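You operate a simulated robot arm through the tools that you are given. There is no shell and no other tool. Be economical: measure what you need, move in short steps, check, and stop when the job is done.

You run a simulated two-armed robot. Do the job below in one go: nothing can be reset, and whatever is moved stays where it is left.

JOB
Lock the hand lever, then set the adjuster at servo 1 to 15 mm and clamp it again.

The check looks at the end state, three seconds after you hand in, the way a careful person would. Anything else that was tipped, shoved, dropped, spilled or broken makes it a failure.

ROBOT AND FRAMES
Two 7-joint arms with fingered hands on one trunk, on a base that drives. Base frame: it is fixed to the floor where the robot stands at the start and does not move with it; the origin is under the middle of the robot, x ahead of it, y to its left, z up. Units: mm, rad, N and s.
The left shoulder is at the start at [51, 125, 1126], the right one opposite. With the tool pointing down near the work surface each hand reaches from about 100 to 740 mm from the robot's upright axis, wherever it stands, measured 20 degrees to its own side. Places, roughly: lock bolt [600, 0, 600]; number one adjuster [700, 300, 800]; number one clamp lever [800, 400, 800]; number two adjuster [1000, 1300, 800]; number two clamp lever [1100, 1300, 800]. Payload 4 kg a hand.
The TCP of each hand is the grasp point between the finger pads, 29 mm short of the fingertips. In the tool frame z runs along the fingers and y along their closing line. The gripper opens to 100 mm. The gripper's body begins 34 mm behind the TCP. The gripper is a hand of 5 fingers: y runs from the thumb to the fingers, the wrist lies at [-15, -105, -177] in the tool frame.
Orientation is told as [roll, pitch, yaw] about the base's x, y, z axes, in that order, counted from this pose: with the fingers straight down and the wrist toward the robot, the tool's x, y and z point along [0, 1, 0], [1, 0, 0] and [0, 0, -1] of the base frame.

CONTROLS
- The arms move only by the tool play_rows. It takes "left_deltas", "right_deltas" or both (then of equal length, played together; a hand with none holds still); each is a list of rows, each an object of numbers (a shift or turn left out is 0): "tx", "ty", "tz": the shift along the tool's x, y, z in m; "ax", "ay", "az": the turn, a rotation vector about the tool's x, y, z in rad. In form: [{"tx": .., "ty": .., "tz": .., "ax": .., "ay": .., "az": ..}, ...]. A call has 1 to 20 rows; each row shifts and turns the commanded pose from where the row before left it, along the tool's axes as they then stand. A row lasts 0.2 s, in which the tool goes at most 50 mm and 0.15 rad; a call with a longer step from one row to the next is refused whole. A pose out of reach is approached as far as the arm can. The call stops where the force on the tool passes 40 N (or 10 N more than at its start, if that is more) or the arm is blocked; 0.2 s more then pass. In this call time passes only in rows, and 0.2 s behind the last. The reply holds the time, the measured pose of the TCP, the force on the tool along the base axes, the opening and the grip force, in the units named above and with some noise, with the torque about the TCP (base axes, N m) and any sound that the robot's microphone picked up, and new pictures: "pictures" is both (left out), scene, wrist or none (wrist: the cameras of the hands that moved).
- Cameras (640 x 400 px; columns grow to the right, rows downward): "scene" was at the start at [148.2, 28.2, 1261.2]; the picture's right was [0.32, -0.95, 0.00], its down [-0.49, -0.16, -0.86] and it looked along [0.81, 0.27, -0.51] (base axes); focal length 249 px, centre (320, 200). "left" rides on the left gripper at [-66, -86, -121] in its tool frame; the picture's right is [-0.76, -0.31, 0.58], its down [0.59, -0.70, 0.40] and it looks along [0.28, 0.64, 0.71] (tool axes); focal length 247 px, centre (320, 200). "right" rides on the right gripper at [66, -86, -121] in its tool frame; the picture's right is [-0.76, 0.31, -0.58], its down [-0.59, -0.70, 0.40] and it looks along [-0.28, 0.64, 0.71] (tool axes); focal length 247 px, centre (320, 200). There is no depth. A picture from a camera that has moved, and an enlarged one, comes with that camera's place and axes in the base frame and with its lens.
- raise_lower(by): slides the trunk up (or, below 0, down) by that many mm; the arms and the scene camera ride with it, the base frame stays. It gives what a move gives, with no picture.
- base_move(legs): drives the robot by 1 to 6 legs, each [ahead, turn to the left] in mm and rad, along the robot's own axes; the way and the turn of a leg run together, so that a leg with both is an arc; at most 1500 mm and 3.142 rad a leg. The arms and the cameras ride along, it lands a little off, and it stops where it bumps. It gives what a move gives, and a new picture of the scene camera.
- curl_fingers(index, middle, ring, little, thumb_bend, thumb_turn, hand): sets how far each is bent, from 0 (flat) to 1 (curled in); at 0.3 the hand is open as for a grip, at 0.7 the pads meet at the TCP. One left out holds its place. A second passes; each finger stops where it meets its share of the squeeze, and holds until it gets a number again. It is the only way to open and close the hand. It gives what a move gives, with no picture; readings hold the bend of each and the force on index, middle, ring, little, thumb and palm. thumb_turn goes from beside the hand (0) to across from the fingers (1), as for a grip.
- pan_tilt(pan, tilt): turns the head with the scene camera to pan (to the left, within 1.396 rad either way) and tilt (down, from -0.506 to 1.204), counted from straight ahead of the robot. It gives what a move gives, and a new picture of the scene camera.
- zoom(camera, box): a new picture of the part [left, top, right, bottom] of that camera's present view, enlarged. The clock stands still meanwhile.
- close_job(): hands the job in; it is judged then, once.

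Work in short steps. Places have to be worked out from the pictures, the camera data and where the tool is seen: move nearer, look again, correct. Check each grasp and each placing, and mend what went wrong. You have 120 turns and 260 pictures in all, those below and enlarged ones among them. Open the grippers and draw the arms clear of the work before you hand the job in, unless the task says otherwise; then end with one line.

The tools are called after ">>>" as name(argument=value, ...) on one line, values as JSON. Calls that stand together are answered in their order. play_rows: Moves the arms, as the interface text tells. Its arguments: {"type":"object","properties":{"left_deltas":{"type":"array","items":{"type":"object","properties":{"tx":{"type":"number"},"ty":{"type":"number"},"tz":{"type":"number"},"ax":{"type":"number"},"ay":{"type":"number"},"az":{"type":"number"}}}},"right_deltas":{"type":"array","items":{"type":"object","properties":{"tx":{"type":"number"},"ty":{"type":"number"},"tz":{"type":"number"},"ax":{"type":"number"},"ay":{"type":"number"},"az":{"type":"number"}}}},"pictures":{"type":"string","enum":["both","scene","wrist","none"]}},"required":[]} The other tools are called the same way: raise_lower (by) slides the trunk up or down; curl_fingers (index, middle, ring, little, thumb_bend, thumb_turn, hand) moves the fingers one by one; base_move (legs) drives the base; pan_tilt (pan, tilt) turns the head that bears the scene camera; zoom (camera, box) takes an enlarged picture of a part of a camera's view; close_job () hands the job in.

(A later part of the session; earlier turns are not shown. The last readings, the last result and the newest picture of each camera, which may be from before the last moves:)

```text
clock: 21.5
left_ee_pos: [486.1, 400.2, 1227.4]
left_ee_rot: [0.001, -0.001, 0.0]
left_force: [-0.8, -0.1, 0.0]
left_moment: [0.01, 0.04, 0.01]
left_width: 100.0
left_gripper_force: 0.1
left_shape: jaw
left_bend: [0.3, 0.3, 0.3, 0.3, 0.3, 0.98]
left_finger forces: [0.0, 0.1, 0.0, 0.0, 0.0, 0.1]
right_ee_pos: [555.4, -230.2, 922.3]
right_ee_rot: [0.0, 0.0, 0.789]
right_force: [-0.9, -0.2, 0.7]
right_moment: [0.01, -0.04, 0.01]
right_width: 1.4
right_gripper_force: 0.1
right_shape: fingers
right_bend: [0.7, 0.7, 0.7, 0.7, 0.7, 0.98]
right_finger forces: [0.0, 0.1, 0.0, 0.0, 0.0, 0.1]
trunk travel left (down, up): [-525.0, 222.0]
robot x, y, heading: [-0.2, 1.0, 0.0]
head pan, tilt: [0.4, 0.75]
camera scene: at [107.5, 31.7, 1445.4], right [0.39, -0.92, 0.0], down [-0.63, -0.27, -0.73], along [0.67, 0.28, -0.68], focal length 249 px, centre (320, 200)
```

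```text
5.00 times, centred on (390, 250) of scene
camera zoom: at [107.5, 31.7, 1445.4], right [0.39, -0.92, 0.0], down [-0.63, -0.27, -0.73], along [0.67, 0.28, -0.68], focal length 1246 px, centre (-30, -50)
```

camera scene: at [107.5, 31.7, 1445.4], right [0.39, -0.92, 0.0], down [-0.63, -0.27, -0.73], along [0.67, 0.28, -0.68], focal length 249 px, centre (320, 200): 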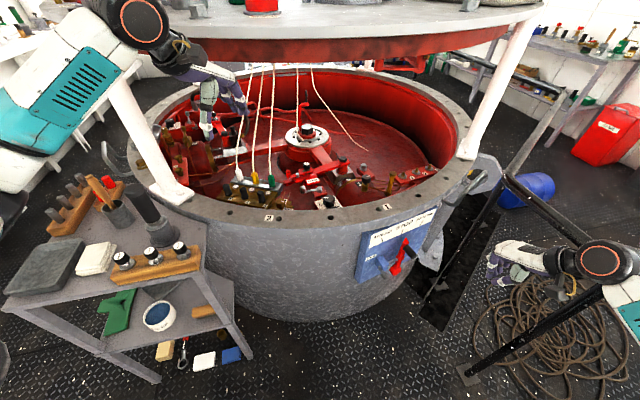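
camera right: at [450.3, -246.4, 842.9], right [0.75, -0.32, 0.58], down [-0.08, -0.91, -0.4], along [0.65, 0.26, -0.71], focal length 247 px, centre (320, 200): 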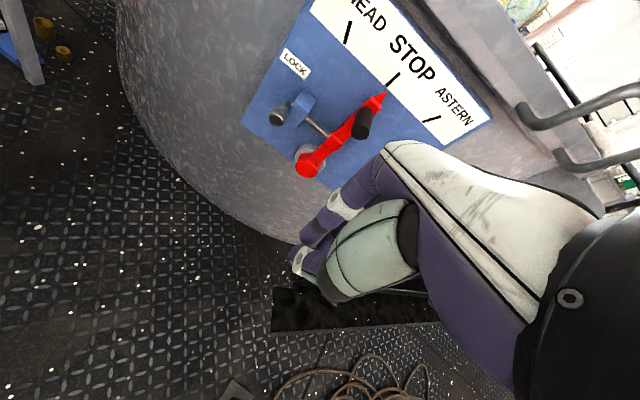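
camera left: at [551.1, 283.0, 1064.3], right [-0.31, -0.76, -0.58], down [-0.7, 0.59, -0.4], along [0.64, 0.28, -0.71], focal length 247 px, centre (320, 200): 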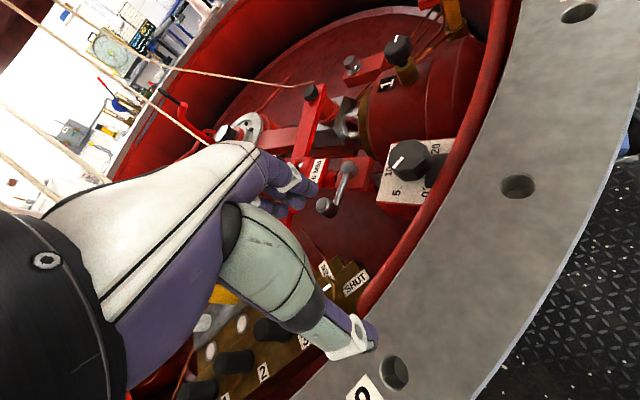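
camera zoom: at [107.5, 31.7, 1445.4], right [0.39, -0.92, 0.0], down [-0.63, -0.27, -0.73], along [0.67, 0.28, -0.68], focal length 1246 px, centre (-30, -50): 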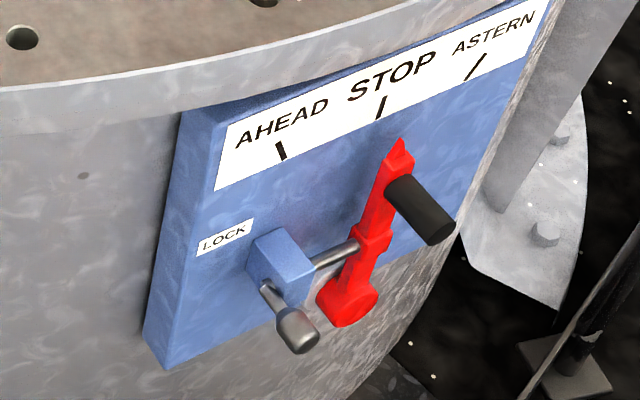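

Lock confirmed again. Before working the clamp, I test a slim hand shape on the left hand: index out, the other fingers curled, thumb aside.

>>> curl_fingers(hand="left", index=0.4, middle=1.0, ring=1.0, little=1.0, thumb_bend=0.4)

>>> play_rows(left_deltas=[{"tz": 0.001}], pictures="both")

>>> zoom(camera="scene", box=[160, 50, 280, 150])

```text
clock: 22.5
left_ee_pos: [485.4, 398.6, 1227.1]
left_ee_rot: [0.001, 0.001, 0.0]
left_force: [0.2, -0.9, 0.3]
left_moment: [-0.01, -0.01, -0.02]
left_width: 74.8
left_gripper_force: 0.0
left_shape: fingers
left_bend: [0.4, 1.0, 1.0, 1.0, 0.4, 0.98]
left_finger forces: [0.0, 0.1, 0.0, 0.0, 0.1, 0.0]
right_ee_pos: [555.5, -230.6, 922.3]
right_ee_rot: [0.0, -0.001, 0.791]
right_force: [-0.7, -0.9, 0.2]
right_moment: [-0.03, -0.02, 0.03]
right_width: 1.6
right_gripper_force: 0.0
right_shape: fingers
right_bend: [0.7, 0.7, 0.7, 0.7, 0.7, 0.98]
right_finger forces: [0.1, 0.0, 0.1, 0.1, 0.0, 0.1]
trunk travel left (down, up): [-525.0, 222.0]
robot x, y, heading: [-0.1, 4.0, 0.003]
head pan, tilt: [0.4, 0.75]
```

```text
clock: 22.9
left_ee_pos: [487.3, 399.4, 1226.2]
left_ee_rot: [-0.001, 0.001, 0.002]
left_force: [0.4, 0.3, 0.2]
left_moment: [0.04, 0.0, -0.01]
left_width: 75.0
left_gripper_force: 0.1
left_shape: fingers
left_bend: [0.4, 1.0, 1.0, 1.0, 0.4, 0.98]
left_finger forces: [0.0, 0.1, 0.1, 0.0, 0.1, 0.1]
right_ee_pos: [555.7, -230.1, 923.0]
right_ee_rot: [0.0, 0.001, 0.789]
right_force: [-0.8, -0.7, 0.0]
right_moment: [0.0, 0.01, 0.01]
right_width: 1.4
right_gripper_force: 0.0
right_shape: fingers
right_bend: [0.7, 0.7, 0.7, 0.7, 0.7, 0.98]
right_finger forces: [0.1, 0.1, 0.0, 0.1, 0.0, 0.0]
trunk travel left (down, up): [-525.0, 222.0]
robot x, y, heading: [3.4, -2.6, -0.001]
head pan, tilt: [0.4, 0.75]
camera scene: at [107.5, 31.7, 1445.4], right [0.39, -0.92, 0.0], down [-0.63, -0.27, -0.73], along [0.67, 0.28, -0.68], focal length 249 px, centre (320, 200)
camera left: at [400.7, 334.9, 1346.6], right [-0.31, -0.76, -0.58], down [-0.7, 0.59, -0.4], along [0.64, 0.28, -0.71], focal length 247 px, centre (320, 200)
```

scene: 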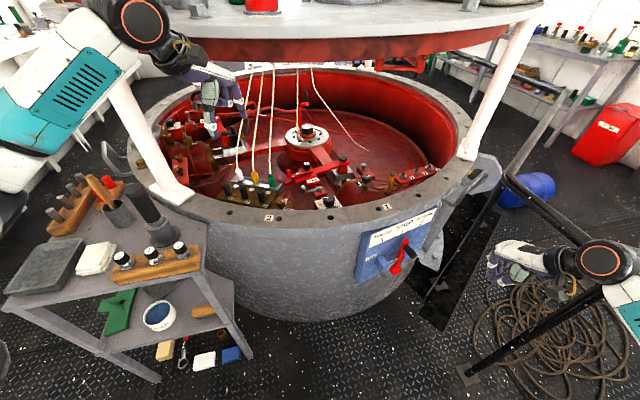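
left: 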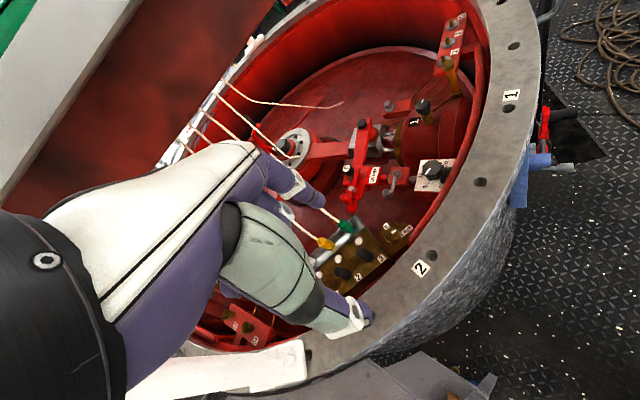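

```text
4.00 times, centred on (220, 100) of scene
camera zoom: at [107.5, 31.7, 1445.4], right [0.39, -0.92, 0.0], down [-0.63, -0.27, -0.73], along [0.67, 0.28, -0.68], focal length 997 px, centre (720, 600)
```

zoom: 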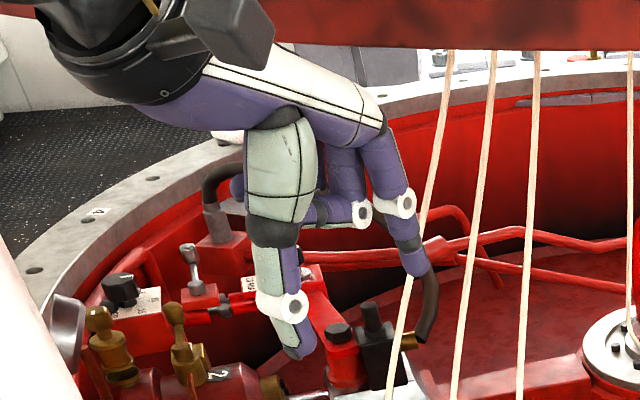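

The thumb–index shape is slim and slightly offset. The ball of clamp lever 1 is at about (748,372,828) and its pivot at (787,320). I bring the left hand over the ball, yawed so that thumb and index straddle it along the tangent, and stay above for now.

>>> play_rows(left_deltas=[{"az": -0.138}, {"az": -0.138}, {"az": -0.138}, {"az": -0.138}, {"az": -0.138}, {"tx": -0.0187, "ty": 0.0184, "tz": 0.03}, {"tx": -0.0187, "ty": 0.0184, "tz": 0.03}, {"tx": -0.0187, "ty": 0.0184, "tz": 0.03}, {"tx": -0.0187, "ty": 0.0184, "tz": 0.03}, {"tx": -0.0187, "ty": 0.0184, "tz": 0.03}, {"tx": -0.0187, "ty": 0.0184, "tz": 0.03}, {"tx": -0.0187, "ty": 0.0184, "tz": 0.03}, {"tx": -0.0187, "ty": 0.0184, "tz": 0.03}, {"tx": -0.0187, "ty": 0.0184, "tz": 0.03}, {"tx": -0.0187, "ty": 0.0184, "tz": 0.03}])

>>> zoom(camera="scene", box=[250, 120, 370, 215])

```text
clock: 26.1
left_ee_pos: [731.1, 367.3, 934.9]
left_ee_rot: [-0.003, -0.003, 0.689]
left_force: [0.0, 0.4, 0.9]
left_moment: [-0.04, 0.01, 0.01]
left_width: 74.8
left_gripper_force: 0.1
left_shape: fingers
left_bend: [0.4, 1.0, 1.0, 1.0, 0.4, 0.98]
left_finger forces: [0.1, 0.1, 0.0, 0.0, 0.1, 0.1]
left hand out of reach, approached as far as the arm can: row 15
right_ee_pos: [556.0, -229.1, 923.1]
right_ee_rot: [0.0, 0.003, 0.79]
right_force: [-0.1, 0.4, 0.9]
right_moment: [-0.03, -0.02, 0.0]
right_width: 1.6
right_gripper_force: 0.0
right_shape: fingers
right_bend: [0.7, 0.7, 0.7, 0.7, 0.7, 0.98]
right_finger forces: [0.1, 0.1, 0.1, 0.1, 0.0, 0.1]
trunk travel left (down, up): [-525.0, 222.0]
robot x, y, heading: [0.5, -0.5, -0.004]
head pan, tilt: [0.4, 0.75]
camera scene: at [107.1, 33.1, 1445.3], right [0.39, -0.92, 0.0], down [-0.63, -0.27, -0.73], along [0.67, 0.28, -0.68], focal length 249 px, centre (320, 200)
camera left: at [705.0, 263.3, 1055.7], right [0.25, -0.78, -0.58], down [-0.92, 0.01, -0.4], along [0.32, 0.63, -0.71], focal length 247 px, centre (320, 200)
```

scene: 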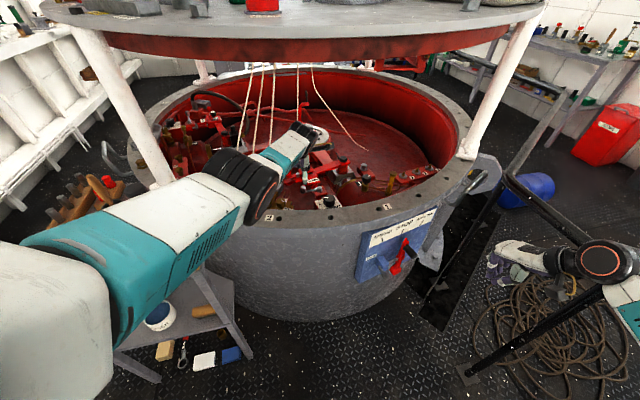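
left: 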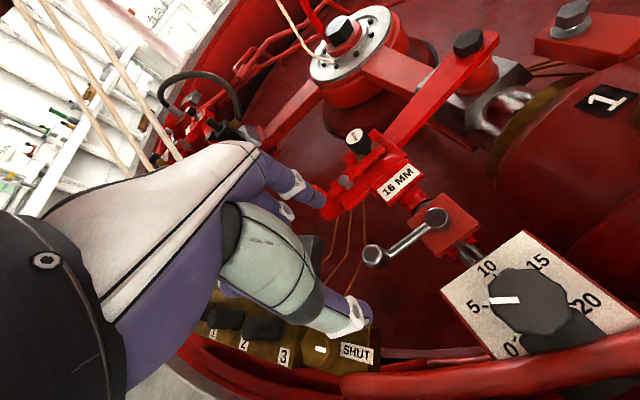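

```text
4.21 times, centred on (310, 168) of scene
camera zoom: at [107.1, 33.1, 1445.3], right [0.39, -0.92, 0.0], down [-0.63, -0.27, -0.73], along [0.67, 0.28, -0.68], focal length 1049 px, centre (362, 337)
```

zoom: 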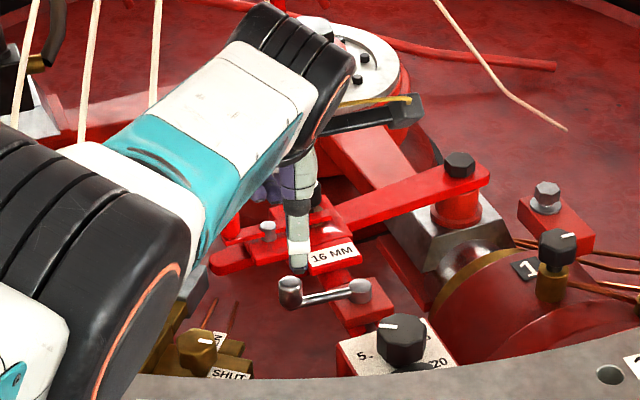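

The left camera gives a clear dial view: the pointer is slightly past 5. The ball is at the reach limit, so I draw the hand back 120 mm, drive ahead about 120 mm and lower the trunk a bit.

>>> play_rows(left_deltas=[{"tx": 0.019, "ty": -0.023}, {"tx": 0.019, "ty": -0.023}, {"tx": 0.019, "ty": -0.023}, {"tx": 0.019, "ty": -0.023}, {"tz": -0.03}], pictures="none")

>>> base_move(legs=[[120, 0]])

```text
clock: 27.3
left_ee_pos: [608.6, 366.7, 962.8]
left_ee_rot: [0.0, 0.001, 0.691]
left_force: [-0.3, 0.3, 0.2]
left_moment: [0.02, 0.0, -0.01]
left_width: 74.7
left_gripper_force: 0.0
left_shape: fingers
left_bend: [0.4, 1.0, 1.0, 1.0, 0.4, 0.98]
left_finger forces: [0.0, 0.0, 0.0, 0.1, 0.0, 0.0]
right_ee_pos: [554.5, -231.0, 922.0]
right_ee_rot: [0.0, 0.001, 0.791]
right_force: [0.5, -0.3, -0.7]
right_moment: [-0.04, 0.03, -0.02]
right_width: 1.4
right_gripper_force: 0.0
right_shape: fingers
right_bend: [0.7, 0.7, 0.7, 0.7, 0.7, 0.98]
right_finger forces: [0.1, 0.0, 0.0, 0.2, 0.1, 0.1]
trunk travel left (down, up): [-525.0, 222.0]
robot x, y, heading: [1.3, -2.5, -0.001]
head pan, tilt: [0.4, 0.75]
```

```text
clock: 28.5
left_ee_pos: [725.8, 368.3, 962.2]
left_ee_rot: [0.001, 0.001, 0.691]
left_force: [-0.1, -1.0, 0.8]
left_moment: [0.03, 0.0, 0.0]
left_width: 74.5
left_gripper_force: 0.2
left_shape: fingers
left_bend: [0.4, 1.0, 1.0, 1.0, 0.4, 0.98]
left_finger forces: [0.0, 0.0, 0.0, 0.0, 0.1, 0.0]
right_ee_pos: [672.9, -230.7, 923.6]
right_ee_rot: [0.0, 0.0, 0.79]
right_force: [-0.4, -0.4, 1.0]
right_moment: [0.02, -0.02, 0.0]
right_width: 1.3
right_gripper_force: 0.0
right_shape: fingers
right_bend: [0.7, 0.7, 0.7, 0.7, 0.7, 0.98]
right_finger forces: [0.1, 0.0, 0.0, 0.0, 0.0, 0.0]
trunk travel left (down, up): [-525.0, 222.0]
robot x, y, heading: [115.3, -2.6, 0.006]
head pan, tilt: [0.4, 0.75]
camera scene: at [224.1, 31.3, 1445.5], right [0.39, -0.92, 0.0], down [-0.63, -0.27, -0.73], along [0.67, 0.29, -0.68], focal length 249 px, centre (320, 200)
```

scene: 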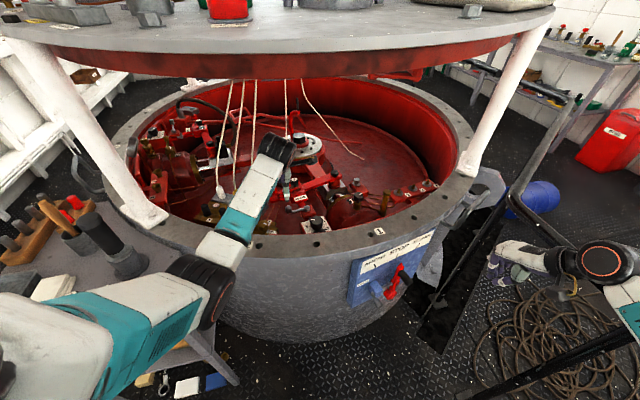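

The robot moved 115 mm ahead. From the wrist view the ball is at about (748,375) and the pivot at about (791,321). I align above the ball and descend partly.

>>> play_rows(left_deltas=[{"tx": 0.001, "ty": 0.011, "tz": 0.02}, {"ty": 0.011, "tz": 0.025}, {"tz": 0.025}])

>>> zoom(camera="scene", box=[240, 150, 340, 235])

>>> zoom(camera="left", box=[240, 150, 480, 350])

```text
clock: 29.3
left_ee_pos: [742.6, 382.5, 893.7]
left_ee_rot: [-0.001, 0.001, 0.693]
left_force: [0.1, 1.8, 0.5]
left_moment: [0.04, 0.03, -0.02]
left_width: 74.7
left_gripper_force: 0.1
left_shape: fingers
left_bend: [0.4, 1.0, 1.0, 1.0, 0.4, 0.98]
left_finger forces: [0.0, 0.1, 0.1, 0.1, 0.0, 0.1]
right_ee_pos: [673.1, -229.8, 922.0]
right_ee_rot: [0.001, 0.0, 0.788]
right_force: [0.3, 0.3, 0.2]
right_moment: [0.02, 0.05, 0.02]
right_width: 1.5
right_gripper_force: 0.1
right_shape: fingers
right_bend: [0.7, 0.7, 0.7, 0.7, 0.7, 0.98]
right_finger forces: [0.0, 0.0, 0.0, 0.0, 0.1, 0.1]
trunk travel left (down, up): [-525.0, 222.0]
robot x, y, heading: [118.8, 1.5, 0.002]
head pan, tilt: [0.4, 0.75]
camera scene: at [224.5, 31.7, 1445.4], right [0.39, -0.92, 0.0], down [-0.63, -0.27, -0.73], along [0.67, 0.29, -0.68], focal length 249 px, centre (320, 200)
camera left: at [717.6, 278.4, 1013.9], right [0.25, -0.78, -0.58], down [-0.92, 0.01, -0.4], along [0.31, 0.63, -0.71], focal length 247 px, centre (320, 200)
```

scene: 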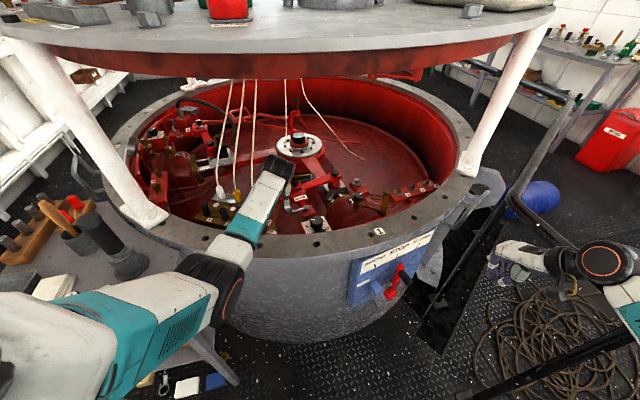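
left: 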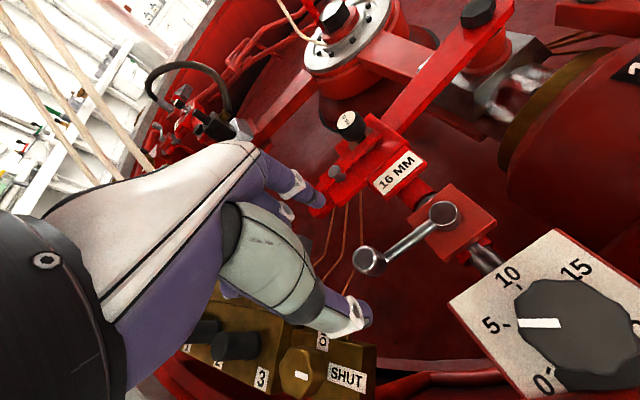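

```text
4.71 times, centred on (290, 192) of scene
camera zoom: at [224.5, 31.7, 1445.4], right [0.39, -0.92, 0.0], down [-0.63, -0.27, -0.73], along [0.67, 0.29, -0.68], focal length 1173 px, centre (461, 235)
```

zoom: 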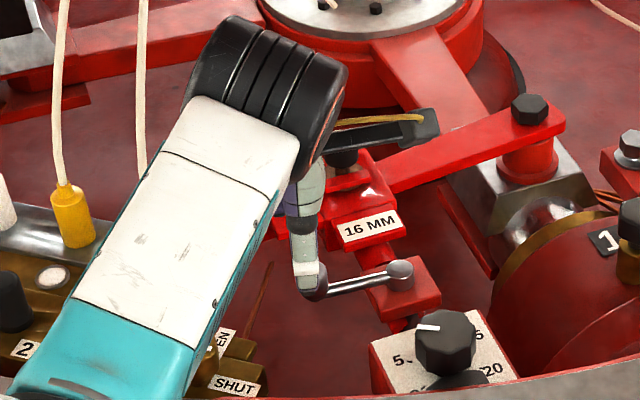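

```text
2.00 times, centred on (360, 250) of left
camera zoom: at [717.6, 278.4, 1013.9], right [0.25, -0.78, -0.58], down [-0.92, 0.01, -0.4], along [0.31, 0.63, -0.71], focal length 494 px, centre (240, 100)
```

zoom: 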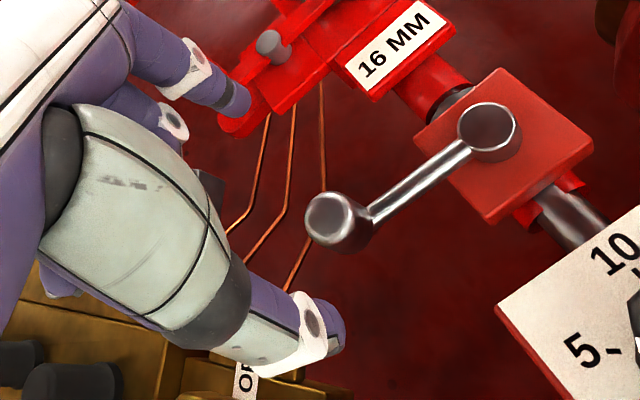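

The ball lies between thumb and index with the index right behind it. I descend to bracket it.

>>> play_rows(left_deltas=[{"tz": 0.018}, {"tz": 0.018}, {"tz": 0.018}])

>>> zoom(camera="left", box=[240, 150, 480, 350])

```text
clock: 30.1
left_ee_pos: [740.8, 382.5, 838.5]
left_ee_rot: [0.0, -0.001, 0.692]
left_force: [-0.6, 1.0, -0.6]
left_moment: [0.0, 0.0, 0.02]
left_width: 74.5
left_gripper_force: 0.1
left_shape: fingers
left_bend: [0.4, 1.0, 1.0, 1.0, 0.4, 0.98]
left_finger forces: [0.0, 0.0, 0.0, 0.0, 0.0, 0.0]
right_ee_pos: [673.0, -230.6, 921.8]
right_ee_rot: [-0.001, 0.001, 0.79]
right_force: [0.2, -0.3, 0.5]
right_moment: [0.01, 0.02, -0.02]
right_width: 1.6
right_gripper_force: 0.0
right_shape: fingers
right_bend: [0.7, 0.7, 0.7, 0.7, 0.7, 0.98]
right_finger forces: [0.1, 0.0, 0.0, 0.1, 0.1, 0.0]
trunk travel left (down, up): [-525.0, 222.0]
robot x, y, heading: [119.0, -1.8, 0.002]
head pan, tilt: [0.4, 0.75]
camera scene: at [224.7, 31.6, 1445.4], right [0.39, -0.92, 0.0], down [-0.63, -0.27, -0.73], along [0.67, 0.29, -0.68], focal length 249 px, centre (320, 200)
camera left: at [716.9, 278.0, 958.8], right [0.25, -0.78, -0.58], down [-0.92, 0.01, -0.4], along [0.31, 0.63, -0.71], focal length 247 px, centre (320, 200)
```

scene: 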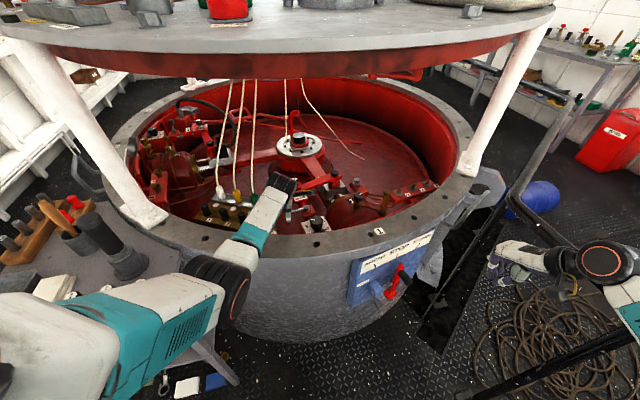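
left: 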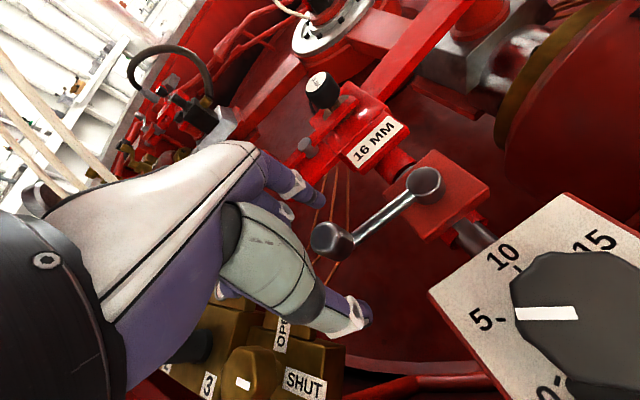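

```text
2.00 times, centred on (360, 250) of left
camera zoom: at [716.9, 278.0, 958.8], right [0.25, -0.78, -0.58], down [-0.92, 0.01, -0.4], along [0.31, 0.63, -0.71], focal length 494 px, centre (240, 100)
```

zoom: 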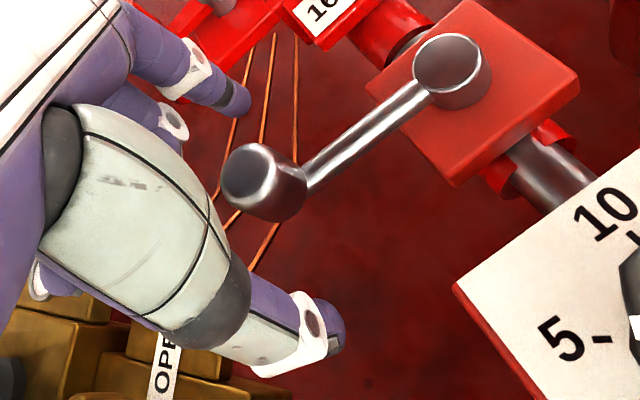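

The ball sits between thumb and index. I try turning counter-clockwise (index pulling toward the robot), watching the force.

>>> play_rows(left_deltas=[{"ty": -0.008}, {"ty": -0.008}, {"ty": -0.006}, {"ty": -0.006}, {"ty": -0.006}])

>>> zoom(camera="left", box=[240, 150, 480, 350])

```text
clock: 31.3
left_ee_pos: [716.2, 361.8, 839.4]
left_ee_rot: [0.001, 0.0, 0.691]
left_force: [6.1, 4.1, 0.0]
left_moment: [0.02, -0.01, 0.04]
left_width: 81.0
left_gripper_force: 4.3
left_shape: fingers
left_bend: [0.35, 1.0, 1.0, 1.0, 0.4, 0.98]
left_finger forces: [7.2, 0.0, 0.1, 0.0, 0.0, 0.0]
right_ee_pos: [673.7, -229.3, 923.1]
right_ee_rot: [0.001, 0.003, 0.788]
right_force: [0.5, -0.6, 0.1]
right_moment: [-0.01, 0.02, 0.01]
right_width: 1.5
right_gripper_force: 0.2
right_shape: fingers
right_bend: [0.7, 0.7, 0.7, 0.7, 0.7, 0.98]
right_finger forces: [0.1, 0.1, 0.0, 0.0, 0.1, 0.0]
trunk travel left (down, up): [-525.0, 222.0]
robot x, y, heading: [119.0, -0.8, -0.001]
head pan, tilt: [0.4, 0.75]
camera scene: at [225.4, 32.1, 1445.3], right [0.39, -0.92, 0.0], down [-0.63, -0.27, -0.73], along [0.67, 0.29, -0.68], focal length 249 px, centre (320, 200)
camera left: at [691.5, 257.3, 959.4], right [0.25, -0.78, -0.58], down [-0.92, 0.01, -0.4], along [0.31, 0.63, -0.71], focal length 247 px, centre (320, 200)
```

scene: 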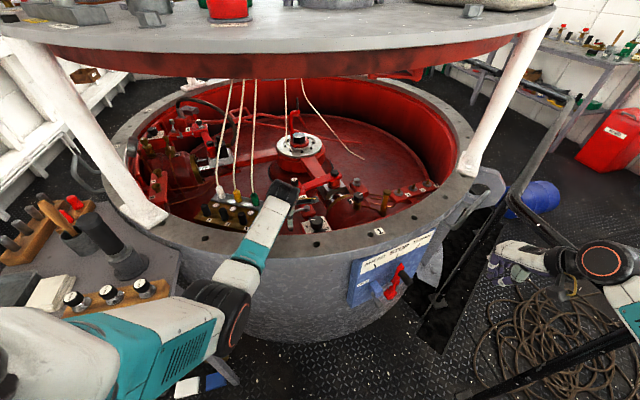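
left: 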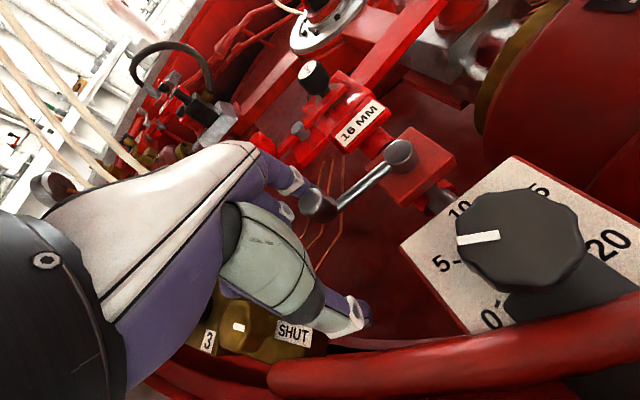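

```text
2.00 times, centred on (360, 250) of left
camera zoom: at [691.5, 257.3, 959.4], right [0.25, -0.78, -0.58], down [-0.92, 0.01, -0.4], along [0.31, 0.63, -0.71], focal length 494 px, centre (240, 100)
```

zoom: 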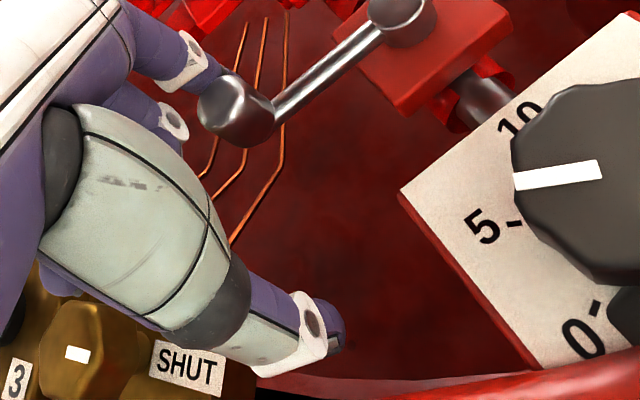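

The index bears on the ball with 7 N, with no movement yet. I pull a little more to see whether it yields.

>>> play_rows(left_deltas=[{"ty": -0.005}, {"ty": -0.005}, {"ty": -0.005}], pictures="wrist")

```text
clock: 32.1
left_ee_pos: [704.8, 354.3, 839.0]
left_ee_rot: [0.001, -0.001, 0.689]
left_force: [19.9, 16.8, -1.7]
left_moment: [-0.07, 0.17, 0.26]
left_width: 95.0
left_gripper_force: 11.4
left_shape: fingers
left_bend: [0.25, 1.0, 1.0, 1.0, 0.4, 0.98]
left_finger forces: [22.9, 0.0, 0.0, 0.1, 0.1, 0.1]
right_ee_pos: [673.9, -228.6, 921.7]
right_ee_rot: [0.001, 0.004, 0.79]
right_force: [-0.7, -0.3, -0.5]
right_moment: [0.0, 0.01, -0.01]
right_width: 1.7
right_gripper_force: 0.0
right_shape: fingers
right_bend: [0.7, 0.7, 0.7, 0.7, 0.7, 0.98]
right_finger forces: [0.0, 0.1, 0.0, 0.0, 0.1, 0.0]
trunk travel left (down, up): [-525.0, 222.0]
robot x, y, heading: [116.9, -0.1, 0.002]
head pan, tilt: [0.4, 0.75]
camera left: at [681.7, 249.4, 958.2], right [0.25, -0.78, -0.58], down [-0.92, 0.01, -0.4], along [0.31, 0.63, -0.71], focal length 247 px, centre (320, 200)
```

left: 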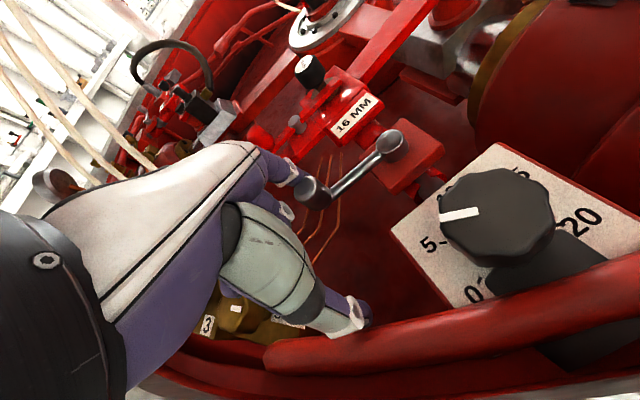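

No movement at 26 N, so that direction is its end stop. The release must be clockwise. I back off, lift, curl the index in and use the thumb to push.

>>> play_rows(left_deltas=[{"ty": 0.015}, {"ty": 0.015}, {"tz": -0.035}, {"tz": -0.035}], pictures="none")

>>> curl_fingers(hand="left", index=1.0, thumb_bend=0.5)

>>> play_rows(left_deltas=[{"ty": 0.001}], pictures="both")

>>> zoom(camera="scene", box=[240, 150, 340, 235])

```text
clock: 33.1
left_ee_pos: [728.8, 369.7, 909.5]
left_ee_rot: [0.001, 0.004, 0.69]
left_force: [0.4, -0.5, -0.4]
left_moment: [-0.01, -0.02, 0.01]
left_width: 74.8
left_gripper_force: 0.1
left_shape: fingers
left_bend: [0.4, 1.0, 1.0, 1.0, 0.4, 0.98]
left_finger forces: [0.1, 0.0, 0.0, 0.0, 0.0, 0.0]
right_ee_pos: [672.8, -229.7, 921.9]
right_ee_rot: [0.0, 0.001, 0.79]
right_force: [0.6, 0.6, 0.2]
right_moment: [0.01, 0.03, -0.01]
right_width: 1.5
right_gripper_force: 0.1
right_shape: fingers
right_bend: [0.7, 0.7, 0.7, 0.7, 0.7, 0.98]
right_finger forces: [0.0, 0.0, 0.0, 0.0, 0.1, 0.0]
trunk travel left (down, up): [-525.0, 222.0]
robot x, y, heading: [118.2, 0.8, 0.002]
head pan, tilt: [0.4, 0.75]
```

```text
clock: 34.1
left_ee_pos: [728.8, 370.2, 908.7]
left_ee_rot: [0.001, 0.001, 0.691]
left_force: [-0.7, 0.7, 0.9]
left_moment: [0.0, -0.02, 0.02]
left_width: 39.8
left_gripper_force: 0.0
left_shape: fingers
left_bend: [1.0, 1.0, 1.0, 1.0, 0.5, 0.98]
left_finger forces: [0.1, 0.0, 0.1, 0.0, 0.0, 0.0]
right_ee_pos: [672.2, -229.9, 922.1]
right_ee_rot: [0.001, 0.0, 0.788]
right_force: [-1.3, 0.3, -0.1]
right_moment: [-0.04, 0.0, 0.02]
right_width: 1.5
right_gripper_force: 0.0
right_shape: fingers
right_bend: [0.7, 0.7, 0.7, 0.7, 0.7, 0.98]
right_finger forces: [0.1, 0.0, 0.0, 0.0, 0.0, 0.1]
trunk travel left (down, up): [-525.0, 222.0]
robot x, y, heading: [116.8, 0.5, 0.003]
head pan, tilt: [0.4, 0.75]
```

```text
clock: 34.5
left_ee_pos: [729.0, 370.3, 910.4]
left_ee_rot: [0.001, 0.001, 0.692]
left_force: [-0.9, -0.5, 0.1]
left_moment: [0.05, -0.02, 0.01]
left_width: 40.0
left_gripper_force: 0.1
left_shape: fingers
left_bend: [1.0, 1.0, 1.0, 1.0, 0.5, 0.98]
left_finger forces: [0.0, 0.1, 0.1, 0.0, 0.0, 0.0]
right_ee_pos: [671.7, -230.1, 923.3]
right_ee_rot: [0.001, 0.0, 0.789]
right_force: [0.5, -0.8, -0.4]
right_moment: [0.04, 0.0, 0.01]
right_width: 1.5
right_gripper_force: 0.1
right_shape: fingers
right_bend: [0.7, 0.7, 0.7, 0.7, 0.7, 0.98]
right_finger forces: [0.0, 0.1, 0.0, 0.1, 0.1, 0.0]
trunk travel left (down, up): [-525.0, 222.0]
robot x, y, heading: [116.3, -2.2, 0.007]
head pan, tilt: [0.4, 0.75]
camera scene: at [224.5, 31.6, 1445.4], right [0.39, -0.92, 0.0], down [-0.63, -0.27, -0.73], along [0.67, 0.29, -0.68], focal length 249 px, centre (320, 200)
camera left: at [705.1, 266.3, 1030.0], right [0.25, -0.78, -0.58], down [-0.92, 0.01, -0.4], along [0.31, 0.63, -0.71], focal length 247 px, centre (320, 200)
```

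scene: 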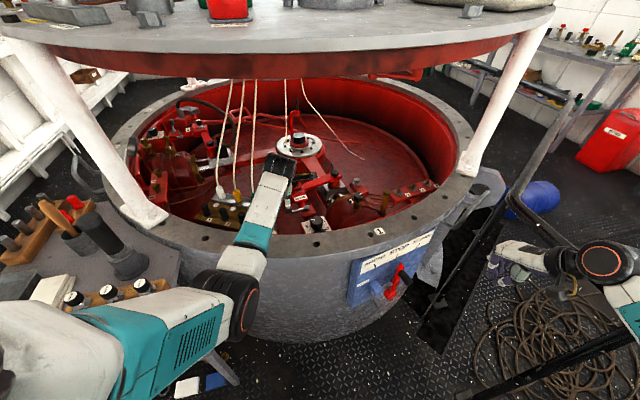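
left: 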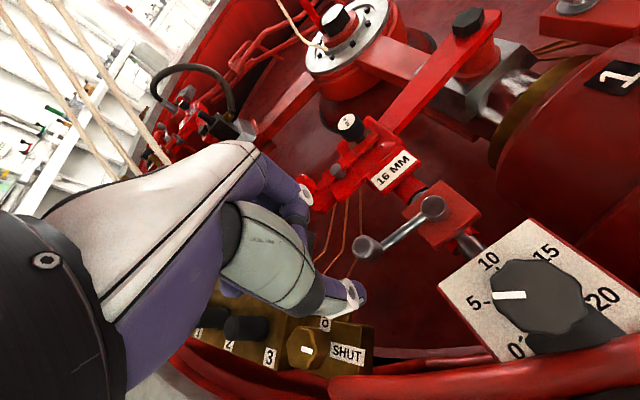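

```text
4.71 times, centred on (290, 192) of scene
camera zoom: at [224.5, 31.6, 1445.4], right [0.39, -0.92, 0.0], down [-0.63, -0.27, -0.73], along [0.67, 0.29, -0.68], focal length 1173 px, centre (461, 235)
```

zoom: 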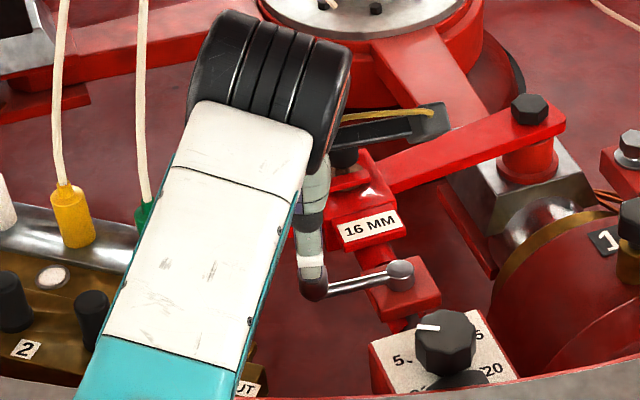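

The thumb hangs alone now. I place it on the near side of the ball (TCP about (757,369)) and descend.

>>> play_rows(left_deltas=[{"tx": -0.009, "ty": 0.0105}, {"tx": -0.009, "ty": 0.0105}, {"tz": 0.02}, {"tz": 0.02}, {"tz": 0.02}])

>>> zoom(camera="left", box=[240, 150, 480, 350])

>>> zoom(camera="scene", box=[240, 150, 340, 235])

```text
clock: 35.7
left_ee_pos: [754.7, 369.7, 847.5]
left_ee_rot: [0.001, 0.001, 0.693]
left_force: [0.1, 0.3, 0.5]
left_moment: [0.01, 0.02, -0.02]
left_width: 39.8
left_gripper_force: 0.0
left_shape: fingers
left_bend: [1.0, 1.0, 1.0, 1.0, 0.5, 0.98]
left_finger forces: [0.0, 0.0, 0.0, 0.0, 0.0, 0.0]
right_ee_pos: [671.7, -232.0, 923.3]
right_ee_rot: [0.0, 0.001, 0.789]
right_force: [-0.9, -0.3, 0.7]
right_moment: [-0.01, 0.02, -0.03]
right_width: 1.4
right_gripper_force: 0.0
right_shape: fingers
right_bend: [0.7, 0.7, 0.7, 0.7, 0.7, 0.98]
right_finger forces: [0.0, 0.0, 0.0, 0.0, 0.0, 0.0]
trunk travel left (down, up): [-525.0, 222.0]
robot x, y, heading: [116.9, -2.4, -0.002]
head pan, tilt: [0.4, 0.75]
camera scene: at [224.6, 31.7, 1445.4], right [0.39, -0.92, 0.0], down [-0.63, -0.27, -0.73], along [0.67, 0.29, -0.68], focal length 249 px, centre (320, 200)
camera left: at [731.2, 266.1, 968.9], right [0.25, -0.78, -0.58], down [-0.92, 0.01, -0.4], along [0.31, 0.63, -0.71], focal length 247 px, centre (320, 200)
```

scene: 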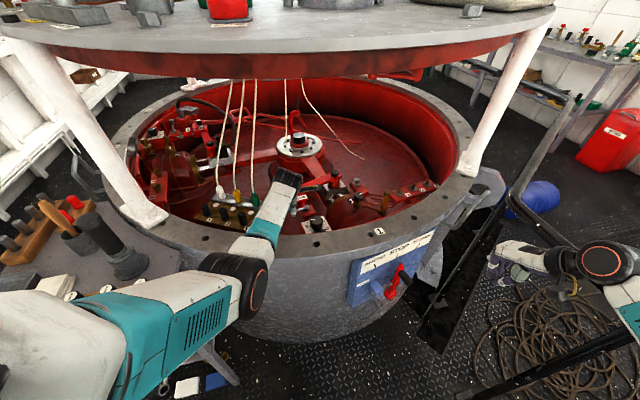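
left: 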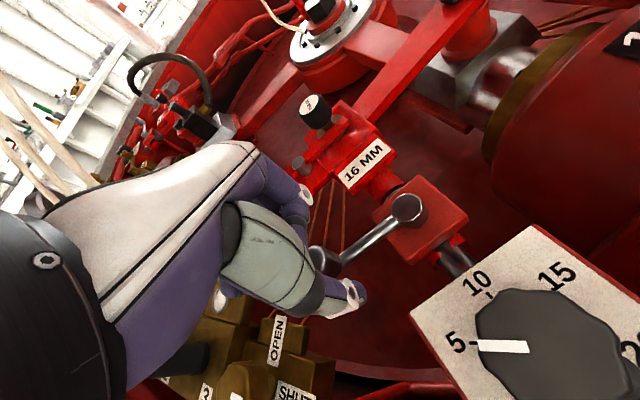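

```text
2.00 times, centred on (360, 250) of left
camera zoom: at [731.2, 266.1, 968.9], right [0.25, -0.78, -0.58], down [-0.92, 0.01, -0.4], along [0.31, 0.63, -0.71], focal length 494 px, centre (240, 100)
```

zoom: 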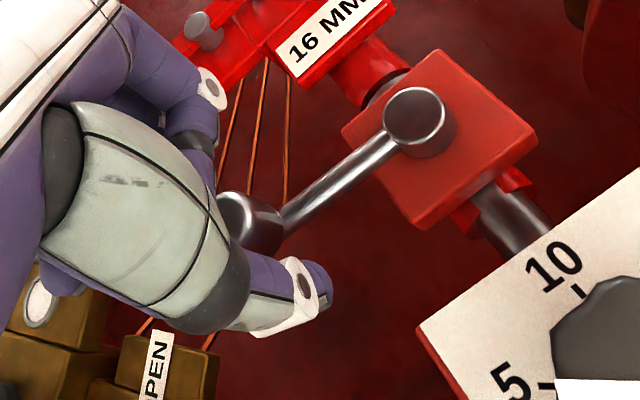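

```text
4.71 times, centred on (290, 192) of scene
camera zoom: at [224.6, 31.7, 1445.4], right [0.39, -0.92, 0.0], down [-0.63, -0.27, -0.73], along [0.67, 0.29, -0.68], focal length 1173 px, centre (461, 235)
```

zoom: 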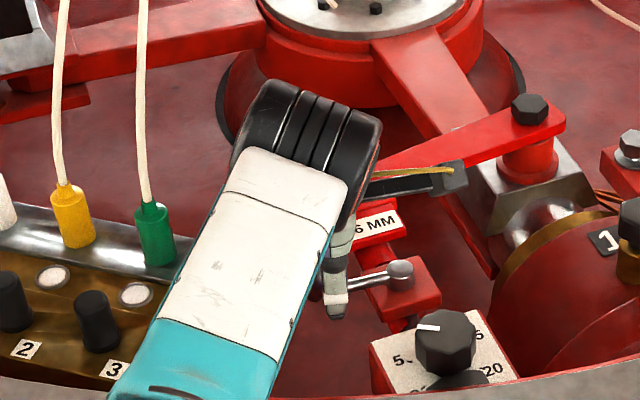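

The ball is just beyond the thumb. I push along +y in small steps.

>>> play_rows(left_deltas=[{"ty": 0.006}, {"ty": 0.006}, {"ty": 0.006}, {"ty": 0.006}], pictures="wrist")

>>> zoom(camera="left", box=[240, 150, 480, 350])

```text
clock: 36.7
left_ee_pos: [774.3, 385.4, 849.9]
left_ee_rot: [-0.001, 0.002, 0.692]
left_force: [-0.5, -1.8, -0.5]
left_moment: [-0.02, 0.0, 0.02]
left_width: 41.1
left_gripper_force: 0.6
left_shape: fingers
left_bend: [1.0, 1.0, 1.0, 1.0, 0.49, 0.97]
left_finger forces: [0.0, 0.1, 0.0, 0.1, 1.3, 0.1]
right_ee_pos: [672.4, -230.2, 922.1]
right_ee_rot: [0.001, -0.001, 0.787]
right_force: [-0.1, 0.1, -0.6]
right_moment: [-0.01, 0.01, 0.0]
right_width: 1.4
right_gripper_force: 0.1
right_shape: fingers
right_bend: [0.7, 0.7, 0.7, 0.7, 0.7, 0.98]
right_finger forces: [0.1, 0.0, 0.1, 0.0, 0.1, 0.1]
trunk travel left (down, up): [-525.0, 222.0]
robot x, y, heading: [117.9, -0.8, 0.009]
head pan, tilt: [0.4, 0.75]
camera left: at [749.5, 281.1, 969.7], right [0.25, -0.78, -0.58], down [-0.92, 0.01, -0.4], along [0.31, 0.63, -0.71], focal length 247 px, centre (320, 200)
```

left: 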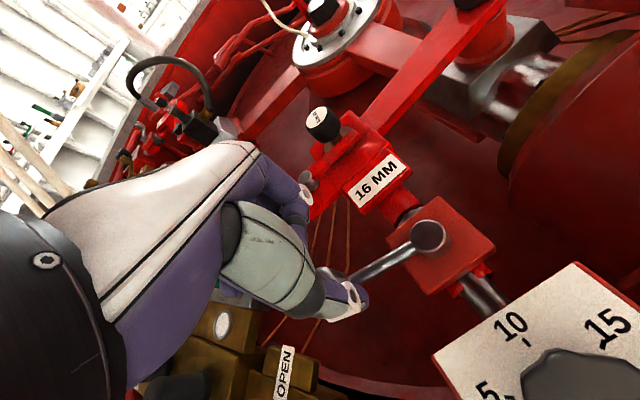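

```text
2.00 times, centred on (360, 250) of left
camera zoom: at [749.5, 281.1, 969.7], right [0.25, -0.78, -0.58], down [-0.92, 0.01, -0.4], along [0.31, 0.63, -0.71], focal length 494 px, centre (240, 100)
```

zoom: 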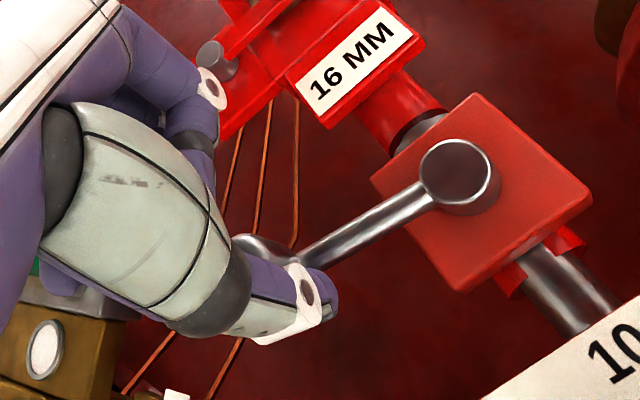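

Contact is made at 1.3 N. I continue along the arc, turning the hand with the lever.

>>> play_rows(left_deltas=[{"ty": 0.006}, {"ty": 0.006, "az": 0.086}, {"ty": 0.006, "az": 0.086}, {"ty": 0.006, "az": 0.086}], pictures="wrist")

>>> zoom(camera="scene", box=[240, 150, 340, 235])

```text
clock: 37.7
left_ee_pos: [793.4, 397.5, 850.1]
left_ee_rot: [0.001, 0.001, 0.431]
left_force: [0.5, -4.8, 1.1]
left_moment: [-0.12, 0.06, 0.1]
left_width: 41.4
left_gripper_force: 2.3
left_shape: fingers
left_bend: [1.0, 1.0, 1.0, 1.0, 0.49, 0.95]
left_finger forces: [0.1, 0.0, 0.0, 0.1, 3.9, 0.0]
right_ee_pos: [672.3, -230.3, 922.9]
right_ee_rot: [-0.001, -0.001, 0.79]
right_force: [0.1, 0.0, -0.2]
right_moment: [-0.03, 0.03, 0.02]
right_width: 1.4
right_gripper_force: 0.0
right_shape: fingers
right_bend: [0.7, 0.7, 0.7, 0.7, 0.7, 0.98]
right_finger forces: [0.1, 0.0, 0.1, 0.0, 0.0, 0.0]
trunk travel left (down, up): [-525.0, 222.0]
robot x, y, heading: [116.7, -0.3, 0.003]
head pan, tilt: [0.4, 0.75]
camera left: at [743.2, 303.0, 969.2], right [0.04, -0.82, -0.58], down [-0.88, 0.24, -0.4], along [0.46, 0.53, -0.71], focal length 247 px, centre (320, 200)
```

left: 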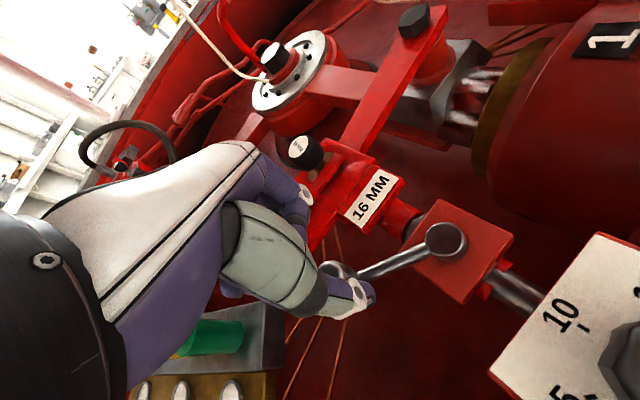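

```text
4.71 times, centred on (290, 192) of scene
camera zoom: at [224.5, 31.2, 1445.4], right [0.39, -0.92, 0.0], down [-0.63, -0.27, -0.73], along [0.67, 0.29, -0.68], focal length 1173 px, centre (461, 235)
```

zoom: 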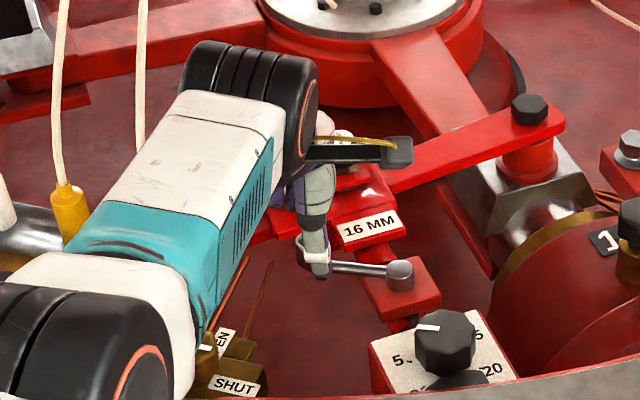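

The lever is turning clockwise with low force. I continue the arc, correcting inward so that the thumb stays on the ball.

>>> play_rows(left_deltas=[{"ty": 0.006, "tx": -0.0045, "az": 0.086}, {"ty": 0.006, "tx": -0.0045, "az": 0.086}, {"ty": 0.006, "tx": -0.0045, "az": 0.086}, {"ty": 0.006, "tx": -0.0045, "az": 0.086}], pictures="wrist")

>>> zoom(camera="scene", box=[240, 150, 340, 235])

```text
clock: 38.7
left_ee_pos: [810.2, 355.0, 845.1]
left_ee_rot: [0.001, 0.0, 0.088]
left_force: [0.4, -0.4, -0.2]
left_moment: [-0.02, 0.02, 0.01]
left_width: 40.0
left_gripper_force: 0.0
left_shape: fingers
left_bend: [1.0, 1.0, 1.0, 1.0, 0.5, 0.98]
left_finger forces: [0.0, 0.0, 0.0, 0.0, 0.0, 0.0]
left hand out of reach, approached as far as the arm can: row 3, 4
right_ee_pos: [672.3, -230.8, 922.7]
right_ee_rot: [0.0, 0.001, 0.789]
right_force: [0.4, 0.4, -0.7]
right_moment: [0.02, -0.02, 0.02]
right_width: 1.4
right_gripper_force: 0.1
right_shape: fingers
right_bend: [0.7, 0.7, 0.7, 0.7, 0.7, 0.98]
right_finger forces: [0.0, 0.0, 0.0, 0.0, 0.1, 0.1]
trunk travel left (down, up): [-525.0, 222.0]
robot x, y, heading: [115.4, -1.7, 0.005]
head pan, tilt: [0.4, 0.75]
camera left: at [730.4, 283.2, 965.4], right [-0.24, -0.78, -0.58], down [-0.75, 0.53, -0.4], along [0.61, 0.34, -0.71], focal length 247 px, centre (320, 200)
```

left: 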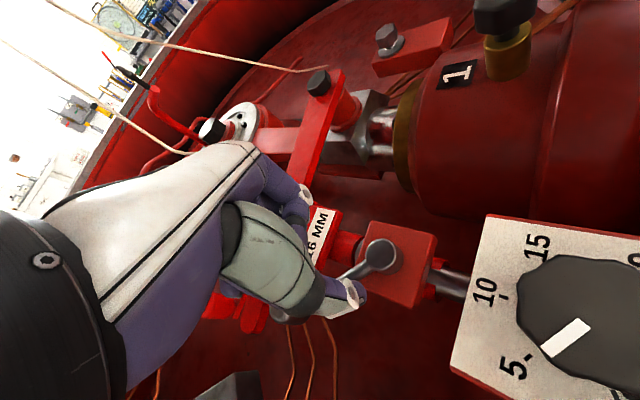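

```text
4.71 times, centred on (290, 192) of scene
camera zoom: at [224.6, 31.9, 1445.4], right [0.39, -0.92, 0.0], down [-0.63, -0.27, -0.73], along [0.67, 0.29, -0.68], focal length 1173 px, centre (461, 235)
```

zoom: 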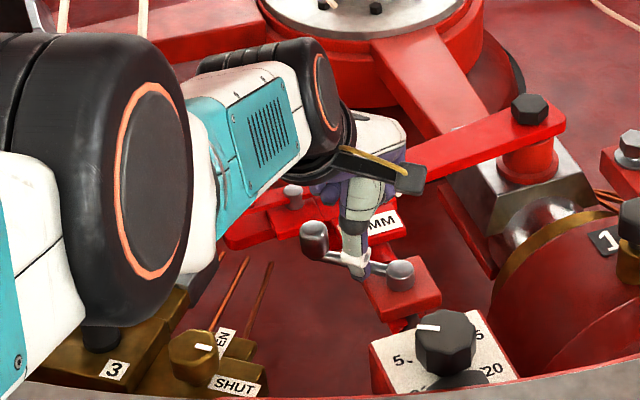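

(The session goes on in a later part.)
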